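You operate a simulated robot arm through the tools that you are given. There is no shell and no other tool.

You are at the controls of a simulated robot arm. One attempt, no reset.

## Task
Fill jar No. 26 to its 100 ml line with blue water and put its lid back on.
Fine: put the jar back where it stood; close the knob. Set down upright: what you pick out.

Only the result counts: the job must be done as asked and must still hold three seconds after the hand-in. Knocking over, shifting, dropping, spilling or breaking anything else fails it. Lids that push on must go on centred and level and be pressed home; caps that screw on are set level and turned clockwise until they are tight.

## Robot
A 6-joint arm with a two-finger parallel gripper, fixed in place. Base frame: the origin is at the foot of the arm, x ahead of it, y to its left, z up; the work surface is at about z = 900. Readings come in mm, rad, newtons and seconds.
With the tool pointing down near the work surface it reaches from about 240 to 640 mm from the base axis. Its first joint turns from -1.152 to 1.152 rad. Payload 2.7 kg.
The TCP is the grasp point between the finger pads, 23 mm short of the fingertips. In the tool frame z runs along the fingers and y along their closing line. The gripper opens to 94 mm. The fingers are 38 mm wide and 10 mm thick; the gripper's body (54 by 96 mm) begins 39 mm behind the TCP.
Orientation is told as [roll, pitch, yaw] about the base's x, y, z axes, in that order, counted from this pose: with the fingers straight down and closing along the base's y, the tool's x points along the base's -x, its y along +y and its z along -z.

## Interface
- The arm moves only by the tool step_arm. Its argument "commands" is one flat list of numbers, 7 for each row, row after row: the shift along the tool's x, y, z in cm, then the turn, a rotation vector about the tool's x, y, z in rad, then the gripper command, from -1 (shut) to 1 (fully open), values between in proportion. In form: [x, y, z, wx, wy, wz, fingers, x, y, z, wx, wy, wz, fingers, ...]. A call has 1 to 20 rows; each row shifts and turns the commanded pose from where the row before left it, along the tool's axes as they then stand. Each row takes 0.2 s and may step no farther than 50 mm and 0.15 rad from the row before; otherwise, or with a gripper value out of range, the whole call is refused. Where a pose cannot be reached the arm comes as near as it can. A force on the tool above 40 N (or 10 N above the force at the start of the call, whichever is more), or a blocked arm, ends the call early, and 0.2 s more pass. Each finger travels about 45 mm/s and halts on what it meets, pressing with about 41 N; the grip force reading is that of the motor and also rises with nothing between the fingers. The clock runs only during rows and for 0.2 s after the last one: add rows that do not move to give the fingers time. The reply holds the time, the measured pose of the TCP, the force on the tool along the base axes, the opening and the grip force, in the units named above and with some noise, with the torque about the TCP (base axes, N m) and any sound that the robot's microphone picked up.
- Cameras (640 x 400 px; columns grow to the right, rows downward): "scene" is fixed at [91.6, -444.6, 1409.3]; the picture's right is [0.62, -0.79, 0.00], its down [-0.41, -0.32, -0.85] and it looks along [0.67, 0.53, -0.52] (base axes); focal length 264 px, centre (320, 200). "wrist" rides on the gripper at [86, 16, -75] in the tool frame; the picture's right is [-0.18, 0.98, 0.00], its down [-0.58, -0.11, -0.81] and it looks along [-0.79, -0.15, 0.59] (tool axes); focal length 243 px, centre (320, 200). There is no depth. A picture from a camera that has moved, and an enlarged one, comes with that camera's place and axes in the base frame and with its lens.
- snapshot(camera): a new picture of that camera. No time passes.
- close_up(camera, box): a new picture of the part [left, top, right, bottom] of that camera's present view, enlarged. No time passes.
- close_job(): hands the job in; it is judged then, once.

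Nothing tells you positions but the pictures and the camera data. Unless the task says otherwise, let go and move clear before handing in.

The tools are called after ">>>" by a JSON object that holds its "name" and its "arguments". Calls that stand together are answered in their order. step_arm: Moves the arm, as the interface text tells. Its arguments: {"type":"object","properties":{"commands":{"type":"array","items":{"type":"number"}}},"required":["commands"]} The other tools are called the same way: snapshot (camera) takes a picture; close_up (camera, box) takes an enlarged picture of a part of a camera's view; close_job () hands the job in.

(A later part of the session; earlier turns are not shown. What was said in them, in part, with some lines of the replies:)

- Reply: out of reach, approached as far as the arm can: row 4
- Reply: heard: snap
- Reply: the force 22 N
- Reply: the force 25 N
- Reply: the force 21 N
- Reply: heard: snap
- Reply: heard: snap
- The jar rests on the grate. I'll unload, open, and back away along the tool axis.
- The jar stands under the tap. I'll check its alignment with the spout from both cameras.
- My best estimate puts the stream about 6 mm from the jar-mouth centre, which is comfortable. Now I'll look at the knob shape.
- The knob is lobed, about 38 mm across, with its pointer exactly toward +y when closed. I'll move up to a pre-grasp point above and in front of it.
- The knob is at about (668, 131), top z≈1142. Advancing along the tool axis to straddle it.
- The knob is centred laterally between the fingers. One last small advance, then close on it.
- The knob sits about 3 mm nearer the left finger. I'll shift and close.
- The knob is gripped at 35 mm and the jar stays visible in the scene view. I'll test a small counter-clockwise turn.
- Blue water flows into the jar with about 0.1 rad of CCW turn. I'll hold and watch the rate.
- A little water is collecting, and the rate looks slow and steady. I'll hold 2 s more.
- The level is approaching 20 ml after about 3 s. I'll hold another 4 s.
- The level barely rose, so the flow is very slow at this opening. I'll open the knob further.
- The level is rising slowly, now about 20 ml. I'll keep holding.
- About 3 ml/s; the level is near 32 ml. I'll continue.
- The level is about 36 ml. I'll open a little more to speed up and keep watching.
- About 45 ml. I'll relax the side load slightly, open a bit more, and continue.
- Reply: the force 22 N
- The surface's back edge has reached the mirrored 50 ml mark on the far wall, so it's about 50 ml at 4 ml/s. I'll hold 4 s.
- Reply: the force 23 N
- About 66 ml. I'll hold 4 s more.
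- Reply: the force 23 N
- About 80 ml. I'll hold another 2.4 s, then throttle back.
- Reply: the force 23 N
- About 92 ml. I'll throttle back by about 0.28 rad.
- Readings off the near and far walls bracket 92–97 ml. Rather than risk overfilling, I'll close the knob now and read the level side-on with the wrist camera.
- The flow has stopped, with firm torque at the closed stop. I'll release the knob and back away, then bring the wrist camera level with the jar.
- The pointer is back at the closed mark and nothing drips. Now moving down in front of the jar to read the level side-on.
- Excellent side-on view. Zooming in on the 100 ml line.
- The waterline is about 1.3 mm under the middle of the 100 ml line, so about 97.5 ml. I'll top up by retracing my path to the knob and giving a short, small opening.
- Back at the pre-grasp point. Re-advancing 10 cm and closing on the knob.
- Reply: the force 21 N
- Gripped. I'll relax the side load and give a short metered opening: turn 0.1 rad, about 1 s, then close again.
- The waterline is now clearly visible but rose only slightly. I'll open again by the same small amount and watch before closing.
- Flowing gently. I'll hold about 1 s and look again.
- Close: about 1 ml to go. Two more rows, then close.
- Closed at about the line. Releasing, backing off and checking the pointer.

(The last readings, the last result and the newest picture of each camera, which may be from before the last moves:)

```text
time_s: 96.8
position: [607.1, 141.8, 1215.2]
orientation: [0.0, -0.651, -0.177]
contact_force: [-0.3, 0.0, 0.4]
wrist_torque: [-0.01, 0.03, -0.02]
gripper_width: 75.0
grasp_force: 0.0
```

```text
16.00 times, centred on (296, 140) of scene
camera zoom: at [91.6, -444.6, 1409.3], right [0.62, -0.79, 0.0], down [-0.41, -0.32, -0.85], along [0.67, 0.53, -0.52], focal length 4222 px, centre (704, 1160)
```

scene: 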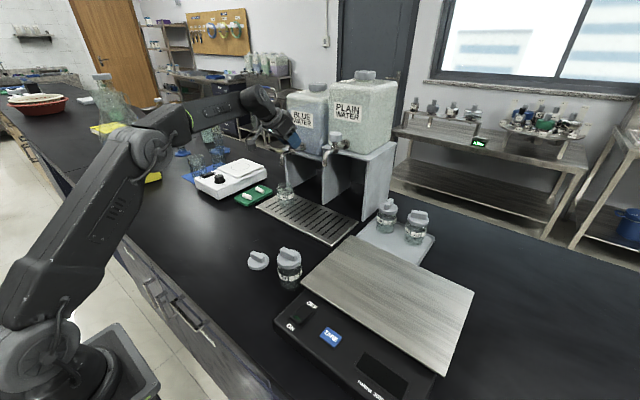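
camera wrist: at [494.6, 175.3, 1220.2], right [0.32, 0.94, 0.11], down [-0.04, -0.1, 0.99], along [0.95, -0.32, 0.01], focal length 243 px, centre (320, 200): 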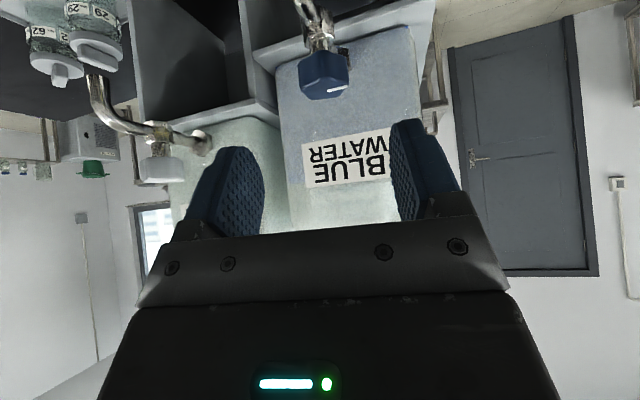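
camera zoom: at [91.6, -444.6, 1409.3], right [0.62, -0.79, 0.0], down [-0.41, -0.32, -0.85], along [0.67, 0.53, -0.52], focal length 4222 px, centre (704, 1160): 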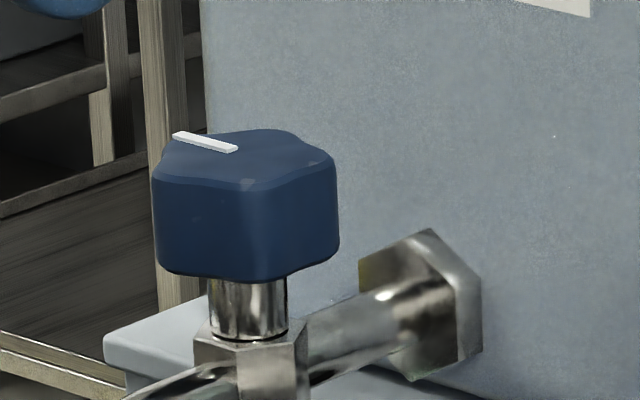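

The knob pointer matches its original closed position exactly. Now down in front of the jar to verify the level and regrip.

>>> {"name": "step_arm", "arguments": {"commands": [3.58, -0.365, 1.58, 0, 0, 0, 0.6, 3.58, -0.365, 1.58, 0, 0, 0, 0.6, 3.58, -0.365, 1.58, 0, 0, 0, 0.6, 3.58, -0.365, 1.58, 0, 0, 0, 0.6, 1.96, -0.13, 3.62, 0, 0, 0, 0.6, 1.96, -0.13, 3.62, 0, 0, 0, 0.6, 1.96, -0.13, 3.62, 0, 0, 0, 0.6, 0, 0, 0, 0, 0, 0, 0.6]}}

>>> {"name": "close_up", "arguments": {"camera": "wrist", "box": [180, 60, 460, 240]}}

>>> {"name": "close_up", "arguments": {"camera": "wrist", "box": [355, 175, 385, 205]}}

```text
time_s: 98.6
position: [546.6, 135.1, 956.4]
orientation: [0.0, -0.652, -0.176]
contact_force: [0.1, -0.5, 0.0]
wrist_torque: [0.01, -0.03, 0.04]
gripper_width: 74.9
grasp_force: 0.0
```

```text
2.22 times, centred on (320, 150) of wrist
camera zoom: at [436.2, 169.1, 961.4], right [0.32, 0.94, 0.11], down [-0.04, -0.1, 0.99], along [0.95, -0.32, 0.01], focal length 539 px, centre (320, 311)
```

zoom: 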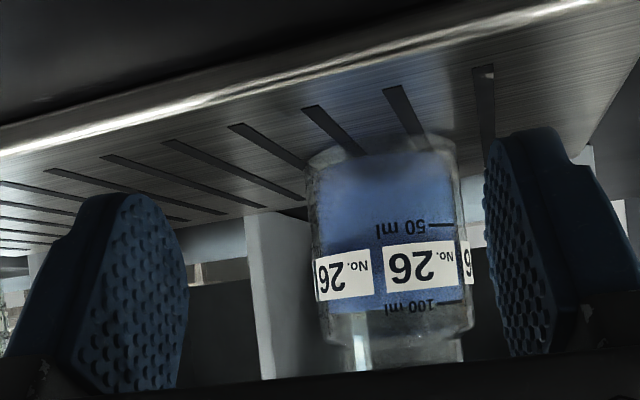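

```text
13.33 times, centred on (370, 190) of wrist
camera zoom: at [436.2, 169.1, 961.4], right [0.32, 0.94, 0.11], down [-0.04, -0.1, 0.99], along [0.95, -0.32, 0.01], focal length 3235 px, centre (-347, 333)
```

zoom: 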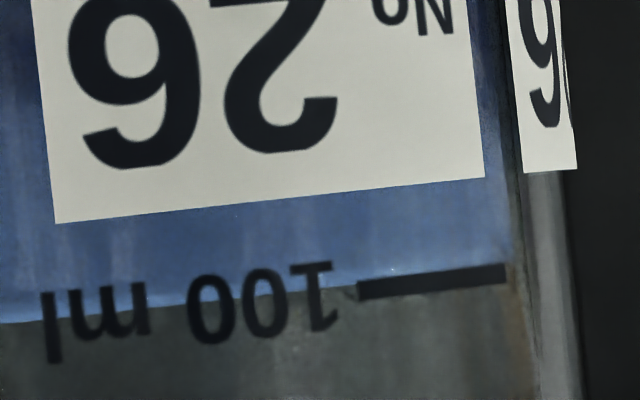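

The waterline now meets the bottom edge of the 100 ml line, about 99.5 ml. I'll slide forward to regrip the jar, stopping short to check centring.

>>> {"name": "step_arm", "arguments": {"commands": [-2.29, 0.433, 1.387, 0, 0, 0, 0.6, -2.29, 0.433, 1.387, 0, 0, 0, 0.6, 0, 0, 0, 0, 0, 0, 0.6]}}

>>> {"name": "close_up", "arguments": {"camera": "wrist", "box": [180, 0, 460, 240]}}

>>> {"name": "close_up", "arguments": {"camera": "scene", "box": [250, 130, 330, 210]}}

```text
time_s: 99.4
position: [601.5, 132.6, 961.8]
orientation: [0.0, -0.651, -0.176]
contact_force: [-0.6, 0.3, 0.1]
wrist_torque: [0.04, -0.01, 0.01]
gripper_width: 75.1
grasp_force: 0.2
```

```text
1.67 times, centred on (320, 120) of wrist
camera zoom: at [491.9, 167.7, 967.4], right [0.32, 0.94, 0.11], down [-0.04, -0.1, 0.99], along [0.95, -0.32, 0.01], focal length 404 px, centre (320, 333)
```

zoom: 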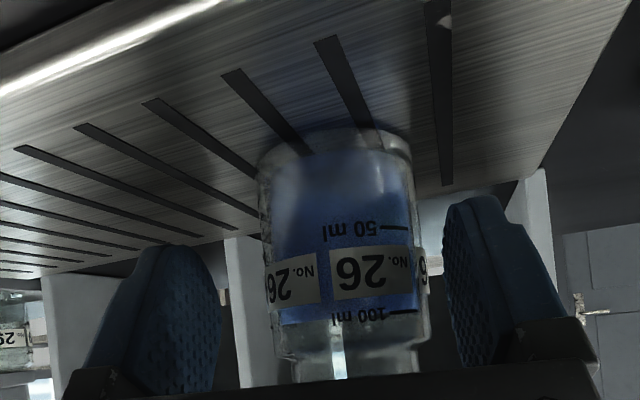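

```text
5.00 times, centred on (290, 170) of scene
camera zoom: at [91.6, -444.6, 1409.3], right [0.62, -0.79, 0.0], down [-0.41, -0.32, -0.85], along [0.67, 0.53, -0.52], focal length 1319 px, centre (470, 350)
```

zoom: 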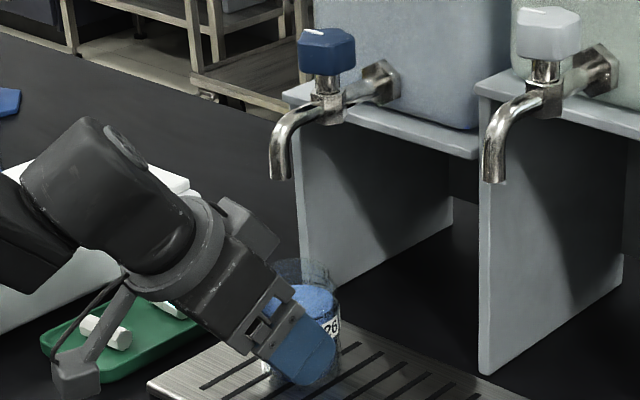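

Centring is on track. Final 27 mm.

>>> {"name": "step_arm", "arguments": {"commands": [-1.145, 0.216, 0.69, 0, 0, 0, 0.6, -1.145, 0.216, 0.69, 0, 0, 0, 0.6, 0, 0, 0, 0, 0, 0, 0.6]}}

>>> {"name": "close_up", "arguments": {"camera": "wrist", "box": [180, 0, 460, 240]}}

```text
time_s: 100.2
position: [629.9, 133.4, 965.7]
orientation: [0.001, -0.651, -0.176]
contact_force: [-0.1, 0.3, 0.8]
wrist_torque: [-0.02, -0.01, -0.04]
gripper_width: 75.1
grasp_force: 0.0
```

```text
1.67 times, centred on (320, 120) of wrist
camera zoom: at [519.7, 167.7, 970.6], right [0.32, 0.94, 0.11], down [-0.05, -0.1, 0.99], along [0.95, -0.32, 0.01], focal length 404 px, centre (320, 333)
```

zoom: 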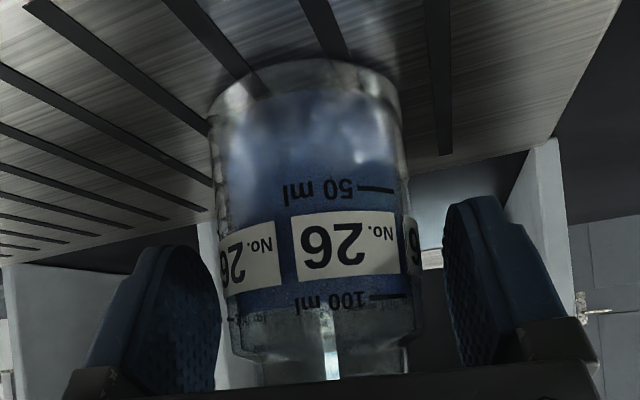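

Centred within about 1 mm compared with the earlier grip. Closing.

>>> {"name": "step_arm", "arguments": {"commands": [0, 0, 0, 0, 0, 0, 0.35, 0, 0, 0, 0, 0, 0, 0.15, 0, 0, 0, 0, 0, 0, -0.1, 0, 0, 0, 0, 0, 0, -1, 0, 0, 0, 0, 0, 0, -1]}}

>>> {"name": "close_up", "arguments": {"camera": "wrist", "box": [180, 0, 460, 240]}}

```text
time_s: 101.4
position: [629.2, 132.3, 963.9]
orientation: [0.0, -0.65, -0.178]
contact_force: [1.0, -0.2, -0.5]
wrist_torque: [0.06, -0.09, -0.02]
gripper_width: 54.9
grasp_force: 40.8
```

```text
1.67 times, centred on (320, 120) of wrist
camera zoom: at [519.5, 167.8, 970.5], right [0.32, 0.94, 0.11], down [-0.05, -0.1, 0.99], along [0.95, -0.32, 0.01], focal length 404 px, centre (320, 333)
```

zoom: 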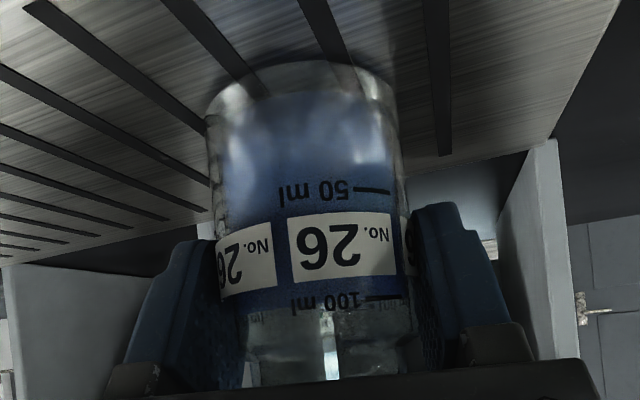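

The jar is gripped. I'll lift 8 mm and back out gently from under the spout.

>>> {"name": "step_arm", "arguments": {"commands": [-0.242, 0, -0.318, 0, 0, 0, -1, -0.242, 0, -0.318, 0, 0, 0, -1, 0.783, -0.175, -0.597, 0, 0, 0, -1, 1.566, -0.35, -1.193, 0, 0, 0, -1, 1.566, -0.35, -1.193, 0, 0, 0, -1, 1.566, -0.35, -1.193, 0, 0, 0, -1, 0.783, -0.175, -0.597, 0, 0, 0, -1, 0, 0, 0, 0, 0, 0, -1]}}

>>> {"name": "close_up", "arguments": {"camera": "wrist", "box": [180, 0, 460, 240]}}

>>> {"name": "close_up", "arguments": {"camera": "scene", "box": [230, 120, 350, 230]}}

```text
time_s: 103.2
position: [549.5, 133.2, 970.6]
orientation: [-0.001, -0.65, -0.177]
contact_force: [-0.5, 0.1, -2.8]
wrist_torque: [0.01, 0.0, -0.02]
gripper_width: 55.0
grasp_force: 41.0
```

```text
1.67 times, centred on (320, 120) of wrist
camera zoom: at [440.0, 168.2, 978.2], right [0.32, 0.94, 0.11], down [-0.04, -0.1, 0.99], along [0.95, -0.32, 0.01], focal length 404 px, centre (320, 333)
```

zoom: 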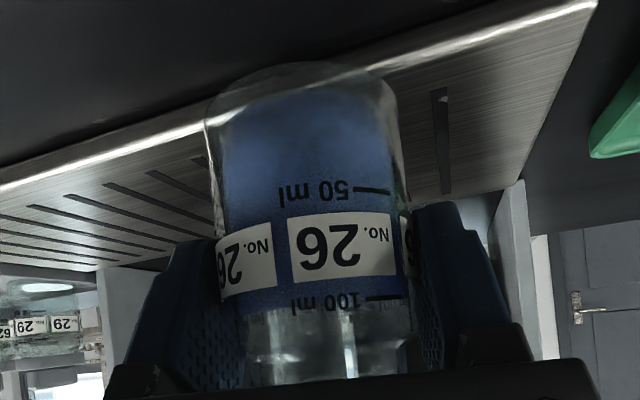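

```text
3.64 times, centred on (290, 175) of scene
camera zoom: at [91.6, -444.6, 1409.3], right [0.62, -0.79, 0.0], down [-0.41, -0.32, -0.85], along [0.67, 0.53, -0.52], focal length 960 px, centre (429, 291)
```

zoom: 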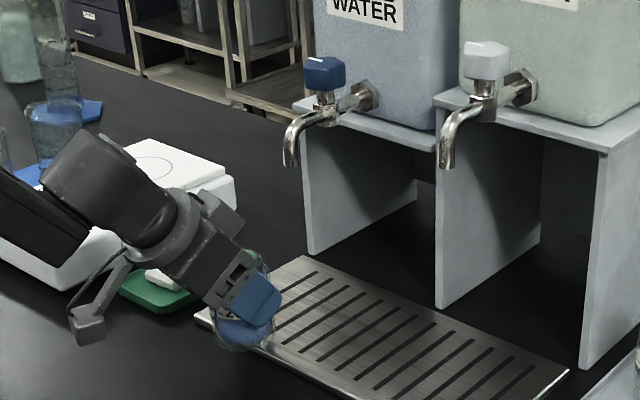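

The jar is clear of the tap, upright and with its water intact. I'll raise it and move toward the open area.

>>> {"name": "step_arm", "arguments": {"commands": [-0.975, -2.138, -1.017, 0, 0, 0, -1, -0.975, -2.138, -1.017, 0, 0, 0, -1, -0.975, -2.138, -1.017, 0, 0, 0, -1, -0.975, -2.138, -1.017, 0, 0, 0, -1, -0.975, -2.138, -1.017, 0, 0, 0, -1, -0.975, -2.138, -1.017, 0, 0, 0, -1, 0, 0, 0, 0, 0, 0, -1]}}

>>> {"name": "step_arm", "arguments": {"commands": [0, 0, 0, 0.0845, 0, 0.111, -1, 0, 0, 0, 0.0845, 0, 0.111, -1, 0, 0, 0, 0.0845, 0, 0.111, -1, 0, 0, 0, 0.0845, 0, 0.111, -1, 0, 0, 0, 0.0845, 0, 0.111, -1, 0, 0, 0, 0.0845, 0, 0.111, -1, 0, 0, 0, 0.0845, 0, 0.111, -1, 0, 0, 0, 0.0845, 0, 0.111, -1, 0, 0, 0, 0.0845, 0, 0.111, -1, 0, 0, 0, 0.0845, 0, 0.111, -1, 0, 0, 0, 0, 0, 0, -1]}}

>>> {"name": "snapshot", "arguments": {"camera": "wrist"}}

>>> {"name": "close_up", "arguments": {"camera": "scene", "box": [230, 130, 360, 270]}}

```text
time_s: 104.8
position: [536.4, 4.0, 1055.5]
orientation: [0.0, -0.653, -0.175]
contact_force: [0.0, -0.2, -2.2]
wrist_torque: [0.0, 0.04, 0.0]
gripper_width: 55.1
grasp_force: 41.2
```

```text
time_s: 107.2
position: [535.5, 5.9, 1056.9]
orientation: [0.0, -0.652, -1.574]
contact_force: [-0.7, 1.0, -3.8]
wrist_torque: [0.01, 0.04, 0.02]
gripper_width: 55.1
grasp_force: 40.8
```

```text
taken
camera wrist: at [552.2, 117.8, 1062.5], right [0.98, -0.15, 0.11], down [-0.11, 0.03, 0.99], along [-0.15, -0.99, 0.01], focal length 243 px, centre (320, 200)
```

wrist: 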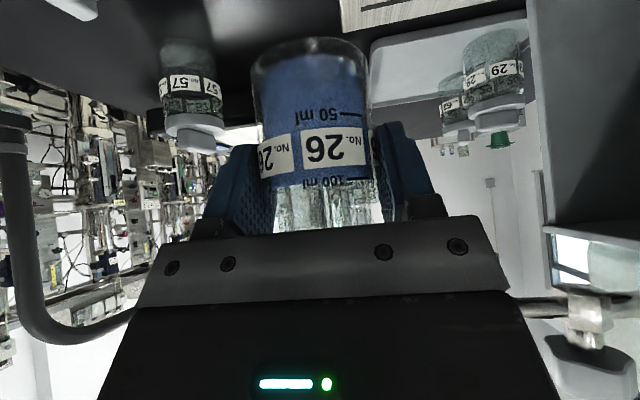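

```text
2.86 times, centred on (295, 200) of scene
camera zoom: at [91.6, -444.6, 1409.3], right [0.62, -0.79, 0.0], down [-0.41, -0.32, -0.85], along [0.67, 0.53, -0.52], focal length 754 px, centre (391, 200)
```

zoom: 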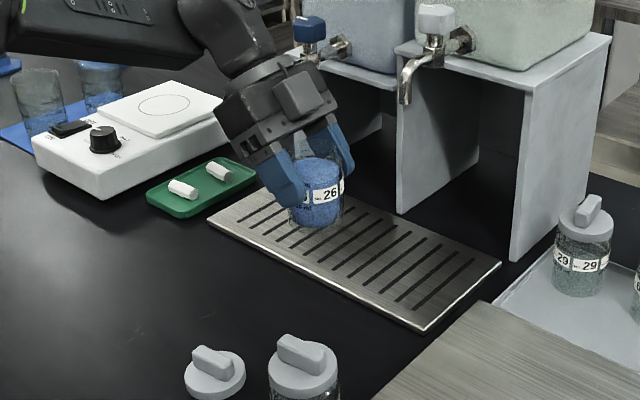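

Now over to its original spot and down to just above the bench.

>>> {"name": "step_arm", "arguments": {"commands": [-1.914, -0.756, 1.458, 0, 0, 0, -1, -1.914, -0.756, 1.458, 0, 0, 0, -1, -1.914, -0.756, 1.458, 0, 0, 0, -1, -1.914, -0.756, 1.458, 0, 0, 0, -1, -1.914, -0.756, 1.458, 0, 0, 0, -1, 0, 0, 0, 0, 0, 0, -1]}}

>>> {"name": "step_arm", "arguments": {"commands": [1.454, 0, 1.909, 0, 0, 0, -1, 1.454, 0, 1.909, 0, 0, 0, -1, 1.212, 0, 1.591, 0, 0, 0, -1, 1.0, 0, 1.313, 0, 0, 0, -1, 0, 0, 0, 0, 0, 0, -1]}}

>>> {"name": "snapshot", "arguments": {"camera": "wrist"}}

>>> {"name": "close_up", "arguments": {"camera": "scene", "box": [260, 180, 360, 280]}}

```text
time_s: 108.6
position: [497.8, -116.3, 1055.5]
orientation: [0.003, -0.652, -1.572]
contact_force: [-0.3, 0.4, -3.3]
wrist_torque: [0.01, 0.0, 0.02]
gripper_width: 55.0
grasp_force: 41.4
```

```text
time_s: 109.8
position: [496.0, -115.7, 971.5]
orientation: [0.002, -0.651, -1.573]
contact_force: [-0.5, 0.2, -2.8]
wrist_torque: [0.01, -0.01, 0.03]
gripper_width: 54.9
grasp_force: 41.1
```

```text
taken
camera wrist: at [512.9, -2.6, 977.5], right [0.98, -0.15, 0.11], down [-0.11, 0.03, 0.99], along [-0.15, -0.99, 0.01], focal length 243 px, centre (320, 200)
```

wrist: 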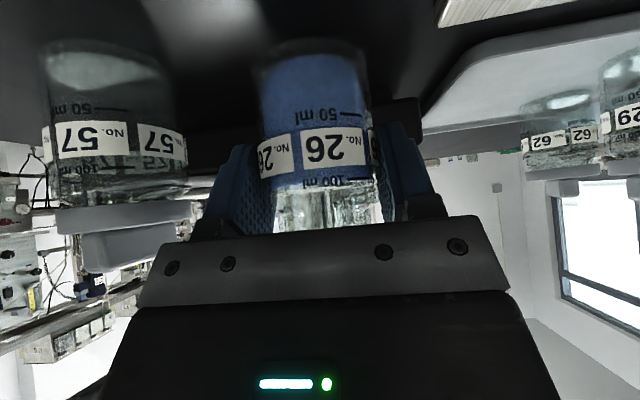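

```text
4.00 times, centred on (310, 230) of scene
camera zoom: at [91.6, -444.6, 1409.3], right [0.62, -0.79, 0.0], down [-0.41, -0.32, -0.85], along [0.67, 0.53, -0.52], focal length 1056 px, centre (360, 80)
```

zoom: 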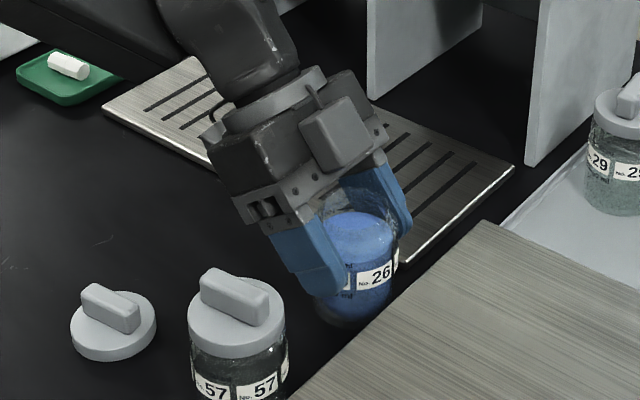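

Aligned with the original spot. Lowering the last centimetre and a half carefully.

>>> {"name": "step_arm", "arguments": {"commands": [0.606, 0.07, 0.7955, 0, 0, 0, -1, 0.303, 0, 0.398, 0, 0, 0, -1, 0, 0, 0, 0, 0, 0, -1]}}

>>> {"name": "step_arm", "arguments": {"commands": [0.061, 0, 0.08, 0, 0, 0, -1, 0.061, 0, 0.08, 0, 0, 0, -1]}}

```text
time_s: 110.6
position: [498.8, -115.0, 957.6]
orientation: [0.002, -0.652, -1.571]
contact_force: [0.2, 0.0, -2.8]
wrist_torque: [0.04, -0.02, 0.04]
gripper_width: 54.8
grasp_force: 41.3
```

```text
time_s: 111.2
position: [497.5, -115.1, 956.4]
orientation: [0.002, -0.652, -1.57]
contact_force: [0.4, 0.0, -2.8]
wrist_torque: [0.04, 0.02, 0.0]
gripper_width: 55.0
grasp_force: 40.7
```

>>> {"name": "step_arm", "arguments": {"commands": [0.061, 0, 0.08, 0, 0, 0, -1, 0.061, 0, 0.08, 0, 0, 0, -1]}}

```text
time_s: 111.8
position: [497.5, -115.0, 954.5]
orientation: [0.005, -0.653, -1.571]
contact_force: [-2.0, 3.2, 9.5]
wrist_torque: [0.04, 0.38, -0.1]
gripper_width: 54.9
grasp_force: 41.3
```

The jar touches the bench. Easing off about 0.8 mm so it's lightly resting.

>>> {"name": "step_arm", "arguments": {"commands": [-0.045, 0, -0.06, 0, 0, 0, -1]}}

```text
time_s: 112.2
position: [498.5, -115.5, 955.2]
orientation: [0.004, -0.652, -1.573]
contact_force: [-2.3, 3.2, 10.7]
wrist_torque: [-0.18, 0.2, -0.06]
gripper_width: 54.9
grasp_force: 41.1
```

>>> {"name": "step_arm", "arguments": {"commands": [-0.045, 0, -0.06, 0, 0, 0, -1]}}

```text
time_s: 112.6
position: [498.4, -115.0, 954.6]
orientation: [0.003, -0.65, -1.572]
contact_force: [2.0, -1.0, 8.9]
wrist_torque: [-0.3, -0.05, 0.09]
gripper_width: 55.2
grasp_force: 40.7
```

>>> {"name": "step_arm", "arguments": {"commands": [-0.03, 0, -0.04, 0, 0, 0, -1]}}

```text
time_s: 113.0
position: [497.2, -114.2, 954.6]
orientation: [0.002, -0.652, -1.572]
contact_force: [1.8, -3.0, 5.7]
wrist_torque: [-0.35, -0.16, 0.04]
gripper_width: 55.0
grasp_force: 41.5
```

>>> {"name": "step_arm", "arguments": {"commands": [-0.03, 0, -0.04, 0, 0, 0, -1]}}

>>> {"name": "close_up", "arguments": {"camera": "wrist", "box": [180, 0, 460, 240]}}

```text
time_s: 113.4
position: [498.0, -115.5, 953.9]
orientation: [-0.001, -0.652, -1.572]
contact_force: [2.1, 0.1, 2.1]
wrist_torque: [-0.12, -0.14, 0.05]
gripper_width: 55.0
grasp_force: 40.6
```

```text
1.67 times, centred on (320, 120) of wrist
camera zoom: at [513.7, -2.3, 960.9], right [0.98, -0.15, 0.11], down [-0.11, 0.03, 0.99], along [-0.15, -0.99, 0.01], focal length 404 px, centre (320, 333)
```

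zoom: 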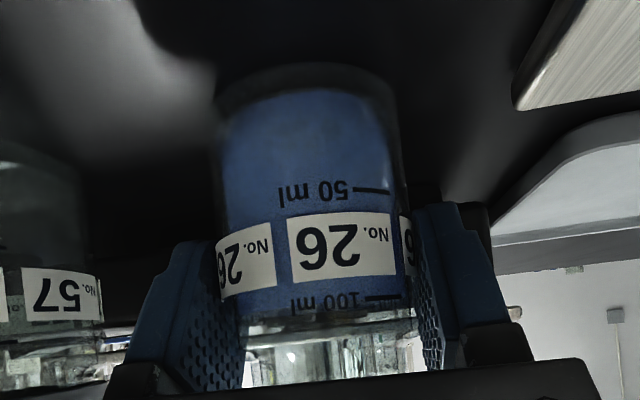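

The jar rests where it stood, waterline at the mark. I'll open and back away along the tool axis.

>>> {"name": "step_arm", "arguments": {"commands": [0, 0, 0, 0, 0, 0, 0.3, 0, 0, 0, 0, 0, 0, 0.6, 0, 0, 0, 0, 0, 0, 0.6, 0, 0, -1, 0, 0, 0, 0.6, 0, 0, -3, 0, 0, 0, 0.6, 0, 0, -4, 0, 0, 0, 0.6, 0, 0, -4, 0, 0, 0, 0.5, 0, 0, 0, 0, 0, 0, 0]}}

>>> {"name": "close_up", "arguments": {"camera": "wrist", "box": [250, 0, 390, 120]}}

>>> {"name": "close_up", "arguments": {"camera": "scene", "box": [240, 190, 360, 280]}}

```text
time_s: 115.2
position: [497.1, -40.4, 1052.9]
orientation: [0.0, -0.65, -1.571]
contact_force: [-0.2, 0.3, -0.1]
wrist_torque: [0.01, 0.0, 0.0]
gripper_width: 47.1
grasp_force: 0.2
```

```text
3.33 times, centred on (320, 60) of wrist
camera zoom: at [513.2, 71.7, 1058.3], right [0.98, -0.15, 0.11], down [-0.11, 0.03, 0.99], along [-0.15, -0.99, 0.01], focal length 809 px, centre (320, 667)
```

zoom: 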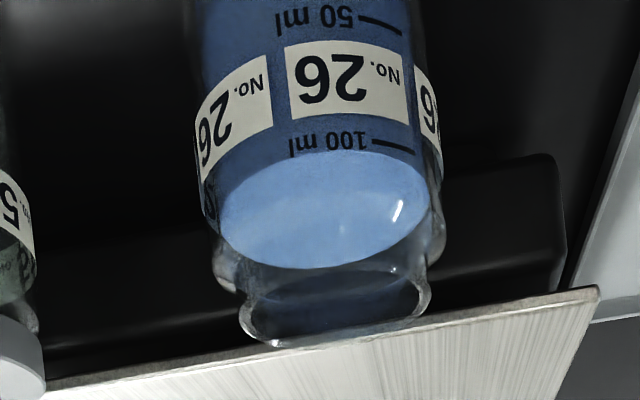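

```text
4.44 times, centred on (300, 235) of scene
camera zoom: at [91.6, -444.6, 1409.3], right [0.62, -0.79, 0.0], down [-0.41, -0.32, -0.85], along [0.67, 0.53, -0.52], focal length 1173 px, centre (409, 44)
```

zoom: 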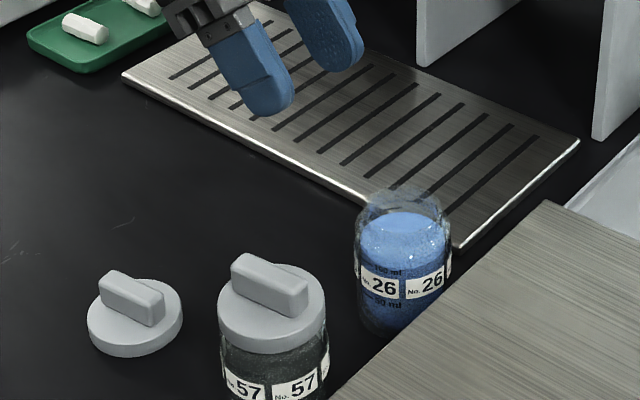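

The jar is home at (498.4, -116.3), which matches its original spot. Next I'll straighten the tool and go above the lid on the bench.

>>> {"name": "step_arm", "arguments": {"commands": [0, 0, 0, 0, 0.1302, 0, 0, 0, 0, 0, 0, 0.1302, 0, 0, 0, 0, 0, 0, 0.1302, 0, 0, 0, 0, 0, 0, 0.1302, 0, 0, 0, 0, 0, 0, 0.1302, 0, 0, 0, 0, 0, 0, 0, -0.12, 0, 1.75, -3.38, 1.67, 0, 0, 0, 0, 1.75, -3.38, 1.67, 0, 0, 0, 0, 1.75, -3.38, 1.67, 0, 0, 0, 0, 0, 0, 0, 0, 0, 0, 0]}}

>>> {"name": "snapshot", "arguments": {"camera": "wrist"}}

>>> {"name": "close_up", "arguments": {"camera": "wrist", "box": [240, 0, 400, 160]}}

```text
time_s: 117.4
position: [389.1, -5.0, 999.7]
orientation: [0.002, -0.001, -1.452]
contact_force: [-0.1, 0.2, -0.8]
wrist_torque: [-0.02, 0.02, 0.02]
gripper_width: 47.2
grasp_force: 0.1
```

```text
taken
camera wrist: at [395.3, 82.5, 1073.9], right [1.0, -0.07, 0.0], down [-0.04, -0.59, 0.81], along [-0.05, -0.8, -0.59], focal length 243 px, centre (320, 200)
```

wrist: 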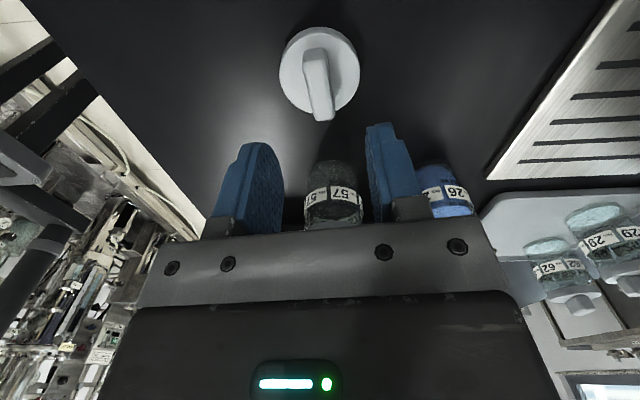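

```text
2.50 times, centred on (320, 80) of wrist
camera zoom: at [395.3, 82.5, 1073.9], right [1.0, -0.07, 0.0], down [-0.04, -0.59, 0.81], along [-0.05, -0.8, -0.59], focal length 606 px, centre (320, 500)
```

zoom: 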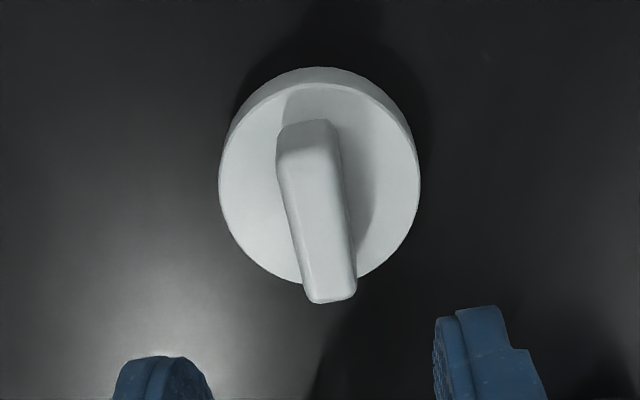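

The lid is at about (390, 1). I'll center over the bar and descend.

>>> {"name": "step_arm", "arguments": {"commands": [0.4, 0.1, 2.5, 0, 0, 0, 0, 0, 0, 2.5, 0, 0, 0, 0, 0, 0, 0.9, 0, 0, 0, 0, 0, 0, 0, 0, 0, 0, 0]}}

>>> {"name": "close_up", "arguments": {"camera": "wrist", "box": [200, 0, 440, 240]}}

```text
time_s: 118.4
position: [391.8, 1.0, 941.2]
orientation: [-0.001, 0.0, -1.451]
contact_force: [-0.1, 0.8, 0.7]
wrist_torque: [0.0, 0.04, 0.0]
gripper_width: 46.7
grasp_force: 0.1
```

```text
1.67 times, centred on (320, 120) of wrist
camera zoom: at [397.7, 88.2, 1015.2], right [1.0, -0.07, 0.0], down [-0.04, -0.59, 0.81], along [-0.05, -0.8, -0.59], focal length 404 px, centre (320, 333)
```

zoom: 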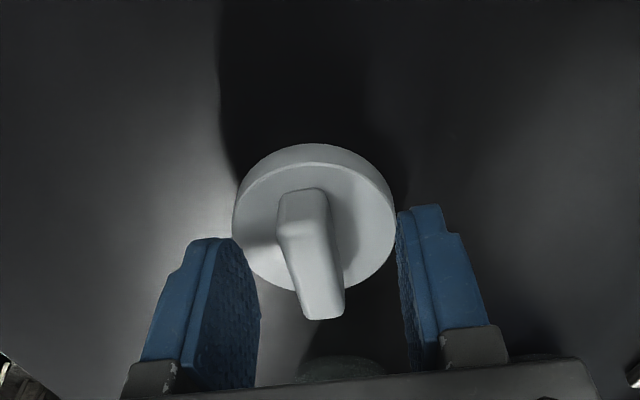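

>>> {"name": "step_arm", "arguments": {"commands": [0, -0.15, 0.3, 0, 0, 0, 0, 0, 0, 0.1, 0, 0, 0, 0, 0, 0, 0, 0, 0, 0, 0]}}

>>> {"name": "close_up", "arguments": {"camera": "wrist", "box": [200, 0, 440, 240]}}

```text
time_s: 119.2
position: [388.6, 0.9, 937.9]
orientation: [0.003, 0.001, -1.45]
contact_force: [-0.1, -0.4, 0.1]
wrist_torque: [-0.01, -0.02, -0.01]
gripper_width: 47.0
grasp_force: 0.1
```

```text
1.67 times, centred on (320, 120) of wrist
camera zoom: at [395.4, 87.7, 1011.4], right [1.0, -0.07, 0.0], down [-0.04, -0.59, 0.81], along [-0.05, -0.8, -0.59], focal length 404 px, centre (320, 333)
```

zoom: 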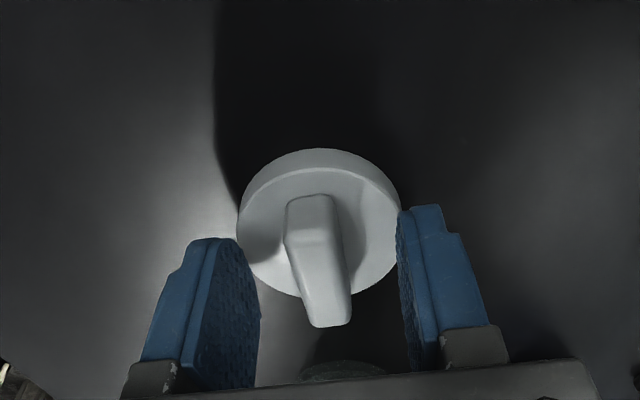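

This view closely matches my original grip on the lid. Closing on the bar.

>>> {"name": "step_arm", "arguments": {"commands": [0, 0, 0.05, 0, 0, 0, -0.4, 0, 0, 0, 0, 0, 0, -0.8, 0, 0, 0, 0, 0, 0, -1, 0, 0, 0, 0, 0, 0, -1]}}

>>> {"name": "close_up", "arguments": {"camera": "wrist", "box": [200, 0, 440, 240]}}

```text
time_s: 120.2
position: [389.9, 0.7, 937.4]
orientation: [0.0, 0.0, -1.452]
contact_force: [0.2, -1.1, 0.0]
wrist_torque: [-0.05, 0.0, -0.01]
gripper_width: 13.0
grasp_force: 40.9
```

```text
1.67 times, centred on (320, 120) of wrist
camera zoom: at [395.4, 87.5, 1011.0], right [1.0, -0.07, 0.0], down [-0.04, -0.59, 0.81], along [-0.05, -0.8, -0.59], focal length 404 px, centre (320, 333)
```

zoom: 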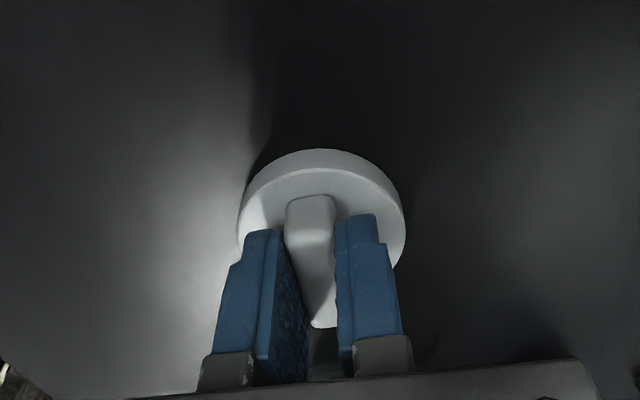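

The grip matches the original one. I'll lift the lid and carry it above the jar.

>>> {"name": "step_arm", "arguments": {"commands": [0, 0, -1, 0, 0, 0, -1, 0, 0, -3.5, 0, 0, 0, -1, 0, 0, -3.5, 0, 0, 0, -1, 0, 0, -3.5, 0, 0, 0, -1, -3.245, 2.325, 0, 0, 0, 0, -1, -3.245, 2.325, 0, 0, 0, 0, -1, -3.245, 2.325, 0, 0, 0, 0, -1, -3.245, 2.325, 0, 0, 0, 0, -1, 0, 0, 0, 0, 0, 0, -1, 0, 0, 0, 0, 0, 0, -1]}}

>>> {"name": "close_up", "arguments": {"camera": "wrist", "box": [200, 0, 440, 240]}}

>>> {"name": "close_up", "arguments": {"camera": "scene", "box": [290, 200, 350, 270]}}

```text
time_s: 122.4
position: [498.2, -118.8, 1052.5]
orientation: [0.0, 0.0, -1.451]
contact_force: [-0.4, 0.4, -0.3]
wrist_torque: [-0.01, -0.01, 0.0]
gripper_width: 13.1
grasp_force: 41.1
```

```text
1.67 times, centred on (320, 120) of wrist
camera zoom: at [503.3, -32.0, 1126.0], right [1.0, -0.07, 0.0], down [-0.04, -0.59, 0.81], along [-0.05, -0.8, -0.59], focal length 404 px, centre (320, 333)
```

zoom: 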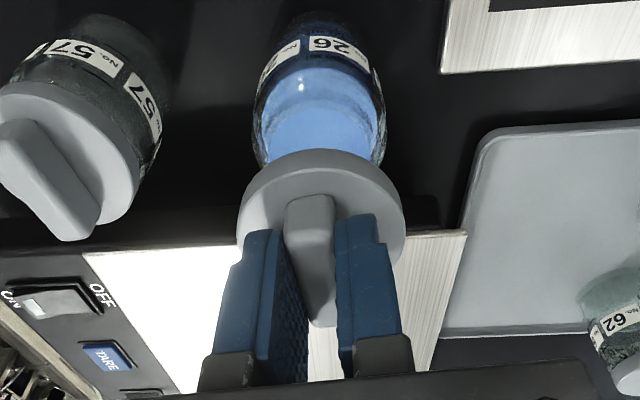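

```text
5.71 times, centred on (320, 235) of scene
camera zoom: at [91.6, -444.6, 1409.3], right [0.62, -0.79, 0.0], down [-0.41, -0.32, -0.85], along [0.67, 0.53, -0.52], focal length 1508 px, centre (320, 0)
```

zoom: 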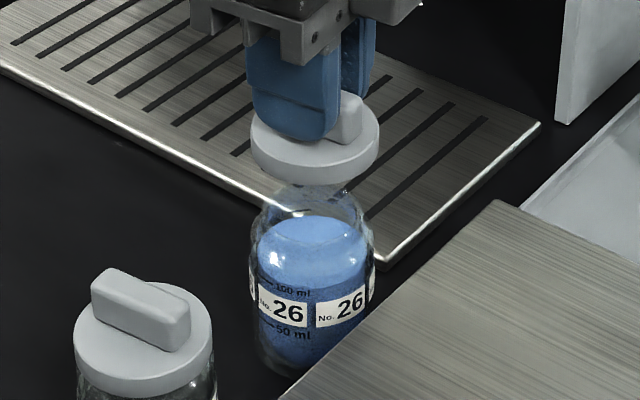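

X alignment is good. The scene view and readings both show the lid about 1.6 mm too far in -y, so I'll correct and lower close to the rim.

>>> {"name": "step_arm", "arguments": {"commands": [0.16, 0.02, 0, 0, 0, 0, -1, 0, 0, 1.5, 0, 0, 0, -1, 0, 0, 0.6, 0, 0, 0, -1, 0, 0, 0, 0, 0, 0, -1]}}

>>> {"name": "close_up", "arguments": {"camera": "wrist", "box": [240, 0, 400, 160]}}

>>> {"name": "close_up", "arguments": {"camera": "scene", "box": [298, 220, 342, 265]}}

```text
time_s: 123.4
position: [497.3, -115.4, 1032.7]
orientation: [0.0, -0.001, -1.451]
contact_force: [0.2, 0.3, -0.2]
wrist_torque: [-0.01, -0.02, -0.01]
gripper_width: 13.0
grasp_force: 40.9
```

```text
2.50 times, centred on (320, 80) of wrist
camera zoom: at [502.9, -29.0, 1105.0], right [1.0, -0.07, 0.0], down [-0.04, -0.59, 0.81], along [-0.05, -0.8, -0.59], focal length 606 px, centre (320, 500)
```

zoom: 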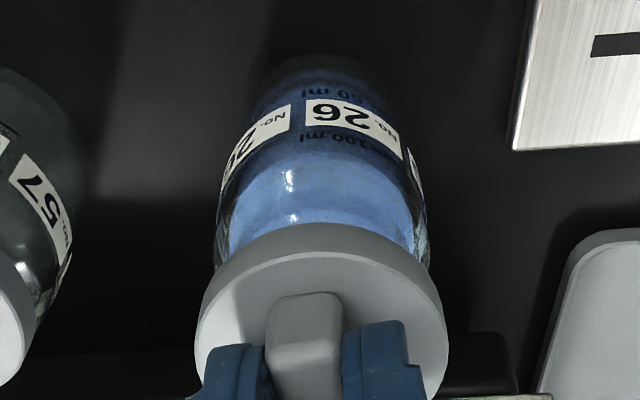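

```text
8.89 times, centred on (320, 242) of scene
camera zoom: at [91.6, -444.6, 1409.3], right [0.62, -0.79, 0.0], down [-0.41, -0.32, -0.85], along [0.67, 0.53, -0.52], focal length 2346 px, centre (320, -178)
```

zoom: 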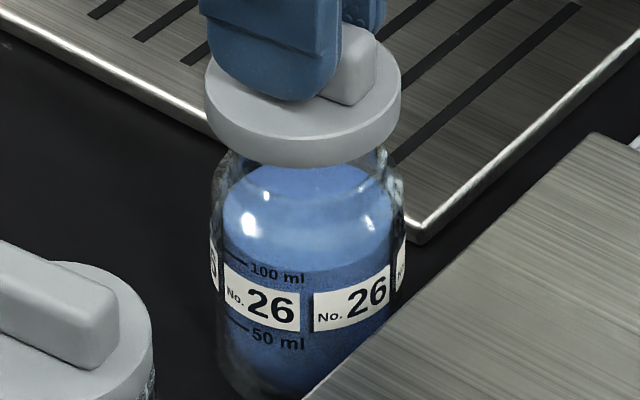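

Slight overshoot: the lid is now about 1.2 mm too far in +y. I'll correct and recheck.

>>> {"name": "step_arm", "arguments": {"commands": [-0.12, 0.01, 0.5, 0, 0, 0, -1, 0, 0, 0, 0, 0, 0, -1, 0, 0, 0, 0, 0, 0, -1]}}

>>> {"name": "close_up", "arguments": {"camera": "wrist", "box": [240, 0, 400, 160]}}

>>> {"name": "close_up", "arguments": {"camera": "scene", "box": [298, 220, 342, 265]}}

```text
time_s: 124.2
position: [498.3, -117.5, 1026.5]
orientation: [0.001, 0.001, -1.451]
contact_force: [-0.4, -0.5, 0.0]
wrist_torque: [0.0, 0.01, 0.02]
gripper_width: 13.2
grasp_force: 41.1
```

```text
2.50 times, centred on (320, 80) of wrist
camera zoom: at [503.4, -30.2, 1100.1], right [1.0, -0.07, 0.0], down [-0.04, -0.59, 0.81], along [-0.05, -0.8, -0.59], focal length 606 px, centre (320, 500)
```

zoom: 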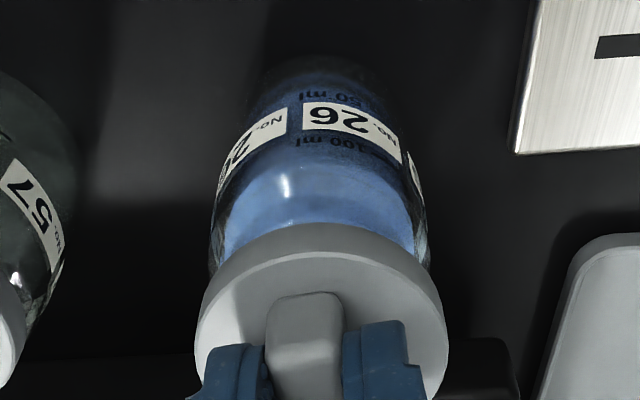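

```text
8.89 times, centred on (320, 242) of scene
camera zoom: at [91.6, -444.6, 1409.3], right [0.62, -0.79, 0.0], down [-0.41, -0.32, -0.85], along [0.67, 0.53, -0.52], focal length 2346 px, centre (320, -178)
```

zoom: 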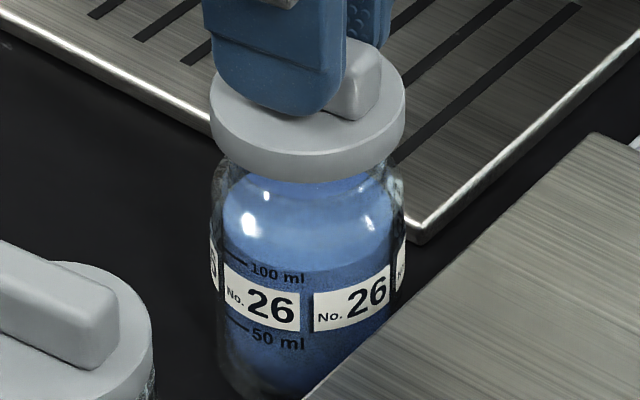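

Both views show the lid centred. Lowering toward the rim.

>>> {"name": "step_arm", "arguments": {"commands": [0, 0, 0.5, 0, 0, 0, -1, 0, 0, 0.3, 0, 0, 0, -1, 0, 0, 0.2, 0, 0, 0, -1]}}

>>> {"name": "step_arm", "arguments": {"commands": [0, 0, 0.15, 0, 0, 0, -1, 0, 0, 0.15, 0, 0, 0, -1]}}

>>> {"name": "close_up", "arguments": {"camera": "scene", "box": [298, 220, 342, 265]}}

```text
time_s: 125.0
position: [498.7, -116.2, 1017.2]
orientation: [0.001, 0.0, -1.45]
contact_force: [0.0, 0.4, 0.1]
wrist_torque: [-0.04, 0.0, -0.02]
gripper_width: 13.1
grasp_force: 40.8
```

```text
time_s: 125.6
position: [497.1, -116.9, 1012.8]
orientation: [0.002, 0.0, -1.451]
contact_force: [-0.7, 0.5, 1.0]
wrist_torque: [-0.01, 0.0, -0.03]
gripper_width: 13.3
grasp_force: 40.9
```

```text
8.89 times, centred on (320, 242) of scene
camera zoom: at [91.6, -444.6, 1409.3], right [0.62, -0.79, 0.0], down [-0.41, -0.32, -0.85], along [0.67, 0.53, -0.52], focal length 2346 px, centre (320, -178)
```

zoom: 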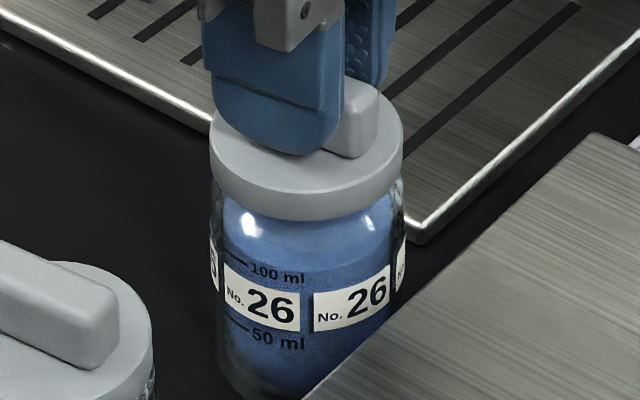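

Almost seated: the original lid edge was ~5 px lower. Continuing in 1 mm steps.

>>> {"name": "step_arm", "arguments": {"commands": [0, 0, 0.1, 0, 0, 0, -1, 0, 0, 0.1, 0, 0, 0, -1]}}

>>> {"name": "step_arm", "arguments": {"commands": [0, 0, 0.1, 0, 0, 0, -1, 0, 0, 0.05, 0, 0, 0, -1]}}

```text
time_s: 126.2
position: [497.4, -116.4, 1010.4]
orientation: [0.0, 0.0, -1.45]
contact_force: [0.2, 0.2, -0.5]
wrist_torque: [-0.02, -0.01, -0.03]
gripper_width: 12.9
grasp_force: 40.9
```

```text
time_s: 126.8
position: [497.2, -115.5, 1009.8]
orientation: [-0.001, 0.001, -1.452]
contact_force: [0.0, 0.7, 0.3]
wrist_torque: [-0.02, 0.0, 0.0]
gripper_width: 13.2
grasp_force: 40.9
```

>>> {"name": "step_arm", "arguments": {"commands": [0, 0, 0.1, 0, 0, 0, -1, 0, 0, 0.05, 0, 0, 0, -1]}}

>>> {"name": "close_up", "arguments": {"camera": "scene", "box": [298, 220, 342, 265]}}

```text
time_s: 127.4
position: [496.9, -116.8, 1007.7]
orientation: [0.002, 0.001, -1.45]
contact_force: [-1.1, 1.2, 3.2]
wrist_torque: [0.06, 0.01, -0.03]
gripper_width: 13.4
grasp_force: 41.3
```

```text
8.89 times, centred on (320, 242) of scene
camera zoom: at [91.5, -444.6, 1409.3], right [0.62, -0.79, 0.0], down [-0.41, -0.32, -0.85], along [0.67, 0.53, -0.52], focal length 2346 px, centre (320, -178)
```

zoom: 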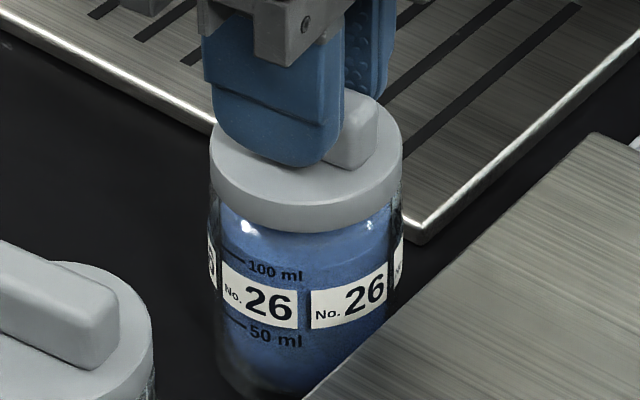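

The lid has contacted at about its original seated height. Now I'll press it home gradually, watching force and sound.

>>> {"name": "step_arm", "arguments": {"commands": [0, 0, 0.1, 0, 0, 0, -1, 0, 0, 0.05, 0, 0, 0, -1]}}

```text
time_s: 128.0
position: [498.9, -117.8, 1008.5]
orientation: [0.002, -0.002, -1.451]
contact_force: [-3.2, 2.3, 15.5]
wrist_torque: [0.08, 0.16, -0.05]
gripper_width: 13.2
grasp_force: 40.9
```

>>> {"name": "step_arm", "arguments": {"commands": [0, 0, 0.1, 0, 0, 0, -1, 0, 0, 0.05, 0, 0, 0, -1, 0, 0, 0, 0, 0, 0, -1]}}

>>> {"name": "close_up", "arguments": {"camera": "scene", "box": [298, 220, 342, 265]}}

>>> {"name": "close_up", "arguments": {"camera": "wrist", "box": [200, 0, 440, 240]}}

```text
time_s: 128.8
position: [498.5, -116.3, 1008.0]
orientation: [0.007, -0.002, -1.449]
contact_force: [-3.7, -1.2, 30.6]
wrist_torque: [-0.02, 0.16, 0.0]
gripper_width: 13.2
grasp_force: 41.0
```

```text
8.89 times, centred on (320, 242) of scene
camera zoom: at [91.0, -444.5, 1409.3], right [0.62, -0.79, 0.0], down [-0.41, -0.32, -0.85], along [0.67, 0.53, -0.52], focal length 2346 px, centre (320, -178)
```

zoom: 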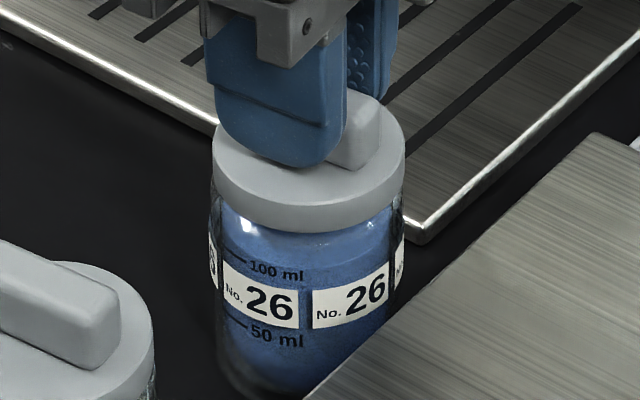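

```text
1.67 times, centred on (320, 120) of wrist
camera zoom: at [503.5, -29.5, 1081.1], right [1.0, -0.07, 0.01], down [-0.04, -0.59, 0.81], along [-0.05, -0.81, -0.59], focal length 404 px, centre (320, 333)
```

zoom: 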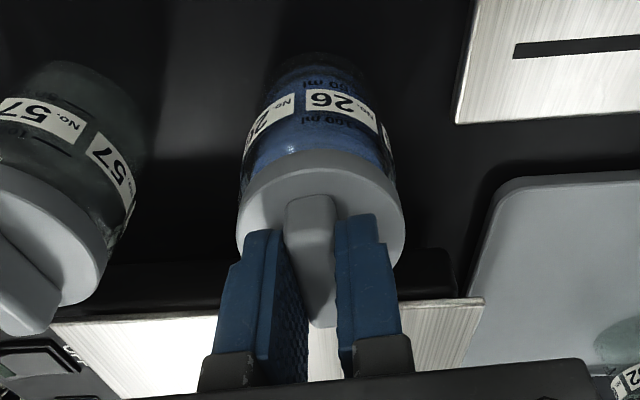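

The lid sits level, with the same gap to the label as at the start; pressed at 30 N with no further travel. I'll unload gradually before releasing.

>>> {"name": "step_arm", "arguments": {"commands": [0, 0, -0.1, 0, 0, 0, -1, 0, 0, -0.1, 0, 0, 0, -1]}}

```text
time_s: 129.4
position: [499.2, -115.6, 1008.0]
orientation: [0.004, -0.001, -1.451]
contact_force: [1.5, -1.9, 20.0]
wrist_torque: [-0.12, -0.02, 0.04]
gripper_width: 13.1
grasp_force: 40.9
```

>>> {"name": "step_arm", "arguments": {"commands": [0, 0, -0.1, 0, 0, 0, -1, 0, 0, 0, 0, 0, 0, -1]}}

```text
time_s: 130.0
position: [497.0, -115.9, 1007.1]
orientation: [0.0, 0.001, -1.45]
contact_force: [2.1, -1.8, 12.6]
wrist_torque: [-0.12, -0.07, 0.02]
gripper_width: 13.2
grasp_force: 40.6
```

>>> {"name": "step_arm", "arguments": {"commands": [0, 0, -0.08, 0, 0, 0, -1, 0, 0, 0, 0, 0, 0, -1]}}

```text
time_s: 130.6
position: [498.0, -114.1, 1007.2]
orientation: [-0.001, 0.0, -1.45]
contact_force: [1.6, 0.5, 5.0]
wrist_torque: [-0.02, -0.06, -0.01]
gripper_width: 13.3
grasp_force: 41.0
```

Light contact left. Opening and rising straight up.

>>> {"name": "step_arm", "arguments": {"commands": [0, 0, 0, 0, 0, 0, -0.5, 0, 0, 0, 0, 0, 0, -0.1, 0, 0, 0, 0, 0, 0, 0, 0, 0, -1, 0, 0, 0, 0, 0, 0, -4, 0, 0, 0, 0, 0, 0, -4, 0, 0, 0, 0, 0, 0, 0, 0, 0, 0, 0]}}

>>> {"name": "close_up", "arguments": {"camera": "wrist", "box": [240, 0, 400, 160]}}

>>> {"name": "close_up", "arguments": {"camera": "scene", "box": [298, 220, 342, 265]}}

```text
time_s: 132.2
position: [498.5, -116.8, 1098.1]
orientation: [-0.001, 0.001, -1.45]
contact_force: [0.1, -0.7, 0.2]
wrist_torque: [0.01, 0.0, 0.04]
gripper_width: 47.0
grasp_force: 0.0
heard: snap
```

```text
2.50 times, centred on (320, 80) of wrist
camera zoom: at [504.0, -30.2, 1172.0], right [1.0, -0.07, 0.0], down [-0.04, -0.59, 0.81], along [-0.05, -0.8, -0.59], focal length 606 px, centre (320, 500)
```

zoom: 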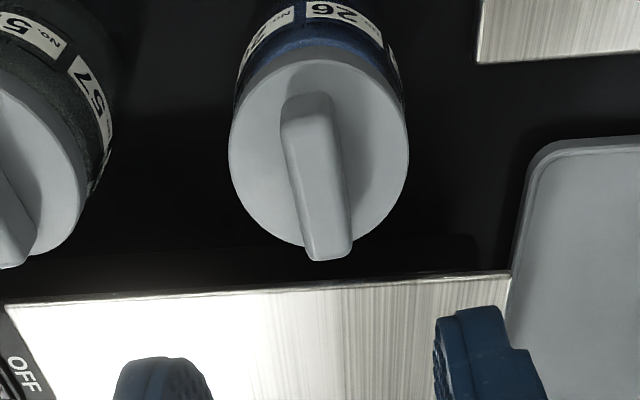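

```text
8.89 times, centred on (320, 242) of scene
camera zoom: at [91.6, -444.6, 1409.3], right [0.62, -0.79, 0.0], down [-0.41, -0.32, -0.85], along [0.67, 0.53, -0.52], focal length 2346 px, centre (320, -178)
```

zoom: 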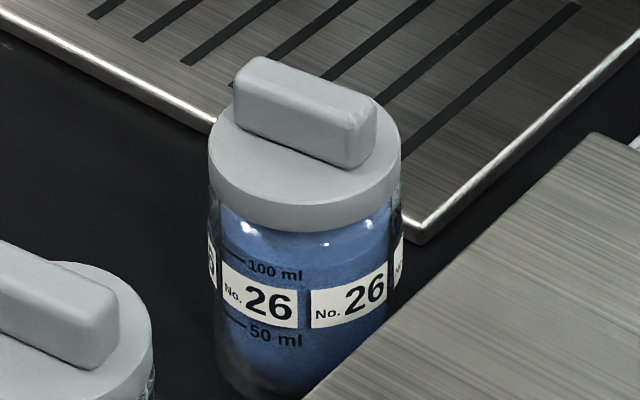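

The lid is on, centred and level. "Snap" sounded as I let go, the same latch sound heard at the start. I'll raise the arm clear and do a final check.

>>> {"name": "step_arm", "arguments": {"commands": [0, 0, -4, 0, 0, 0, 0, 0, 0, -4, 0, 0, 0, 0, 2, -3, -2, 0, 0, 0, 0, 2, -3, -2, 0, 0, 0, 0, 0, 0, 0, 0, 0, 0, 0, 0, 0, 0, 0, 0, 0, 0]}}

>>> {"name": "snapshot", "arguments": {"camera": "scene"}}

>>> {"name": "close_up", "arguments": {"camera": "scene", "box": [260, 180, 460, 305]}}

>>> {"name": "close_up", "arguments": {"camera": "scene", "box": [270, 120, 370, 220]}}

```text
time_s: 133.6
position: [434.5, -84.4, 1220.8]
orientation: [-0.003, 0.0, -1.45]
contact_force: [0.6, -0.7, -0.6]
wrist_torque: [0.02, -0.03, -0.04]
gripper_width: 47.0
grasp_force: 0.1
```

```text
taken
```

scene: 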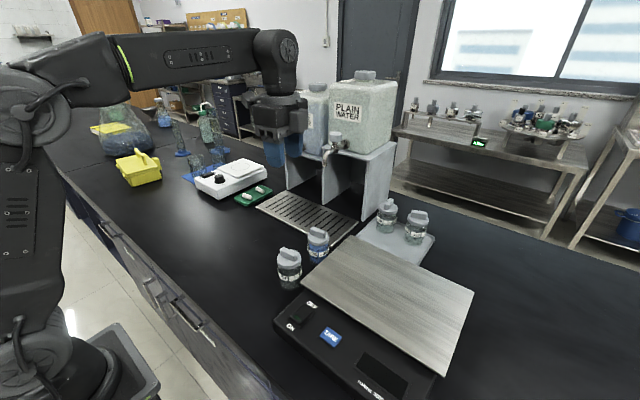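

```text
3.20 times, centred on (360, 242) of scene
camera zoom: at [91.6, -444.6, 1409.3], right [0.62, -0.79, 0.0], down [-0.41, -0.32, -0.85], along [0.67, 0.53, -0.52], focal length 844 px, centre (192, 64)
```

zoom: 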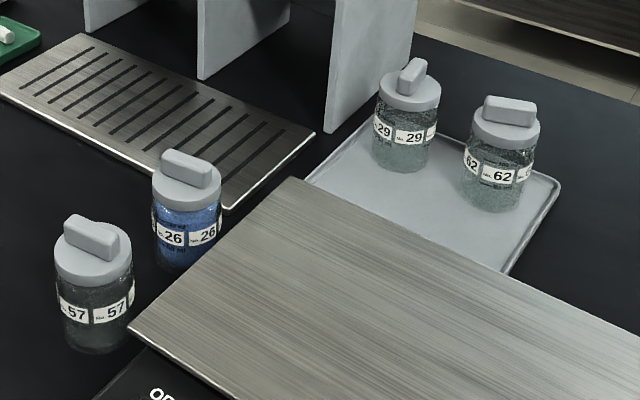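

```text
4.00 times, centred on (320, 170) of scene
camera zoom: at [91.6, -444.6, 1409.3], right [0.62, -0.79, 0.0], down [-0.41, -0.32, -0.85], along [0.67, 0.53, -0.52], focal length 1056 px, centre (320, 320)
```

zoom: 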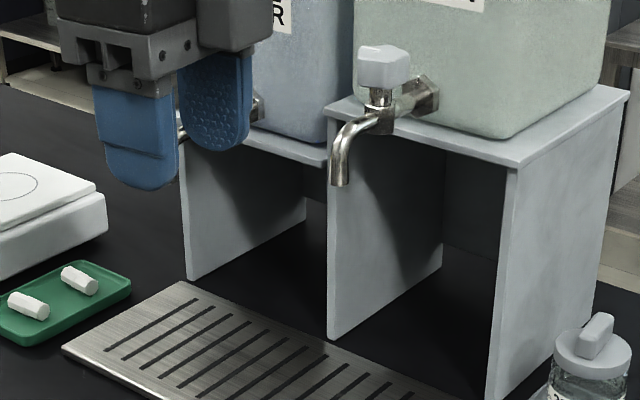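

The final check is clean:
- **Jar 26:** holds blue water at its 100 ml line, with its lid on, and stands back in its place within about 3 mm.
- **Knob:** closed, with no drip on the grate.
- **Everything else:** looks undisturbed, and the arm is clear.

Handing in.

>>> {"name": "close_job", "arguments": {}}

```text
The job is handed in.
```

Jar No. 26 is filled with blue water to its 100 ml line, with its lid back on, and I've handed the job in. I haven't seen the judging result.

- **Level:** a side-on look before the lid went on showed the waterline at the bottom edge of the 100 ml line, about 99.5 ml by my estimate. I saw no spill on the grate.
- **Lid:** it is a push-on lid. I set it on centred and level and pressed it to about 30 N. I heard a snap when I let go, and it sits at the same height as it did at the start.
- **Jar position:** it is back where it stood, within about 3 mm.
- **Knob:** it is closed, with the pointer at its starting mark and the flow stopped.

In the last pictures the other jars, the scale and the tray looked undisturbed. The arm was clear of everything when I handed in.
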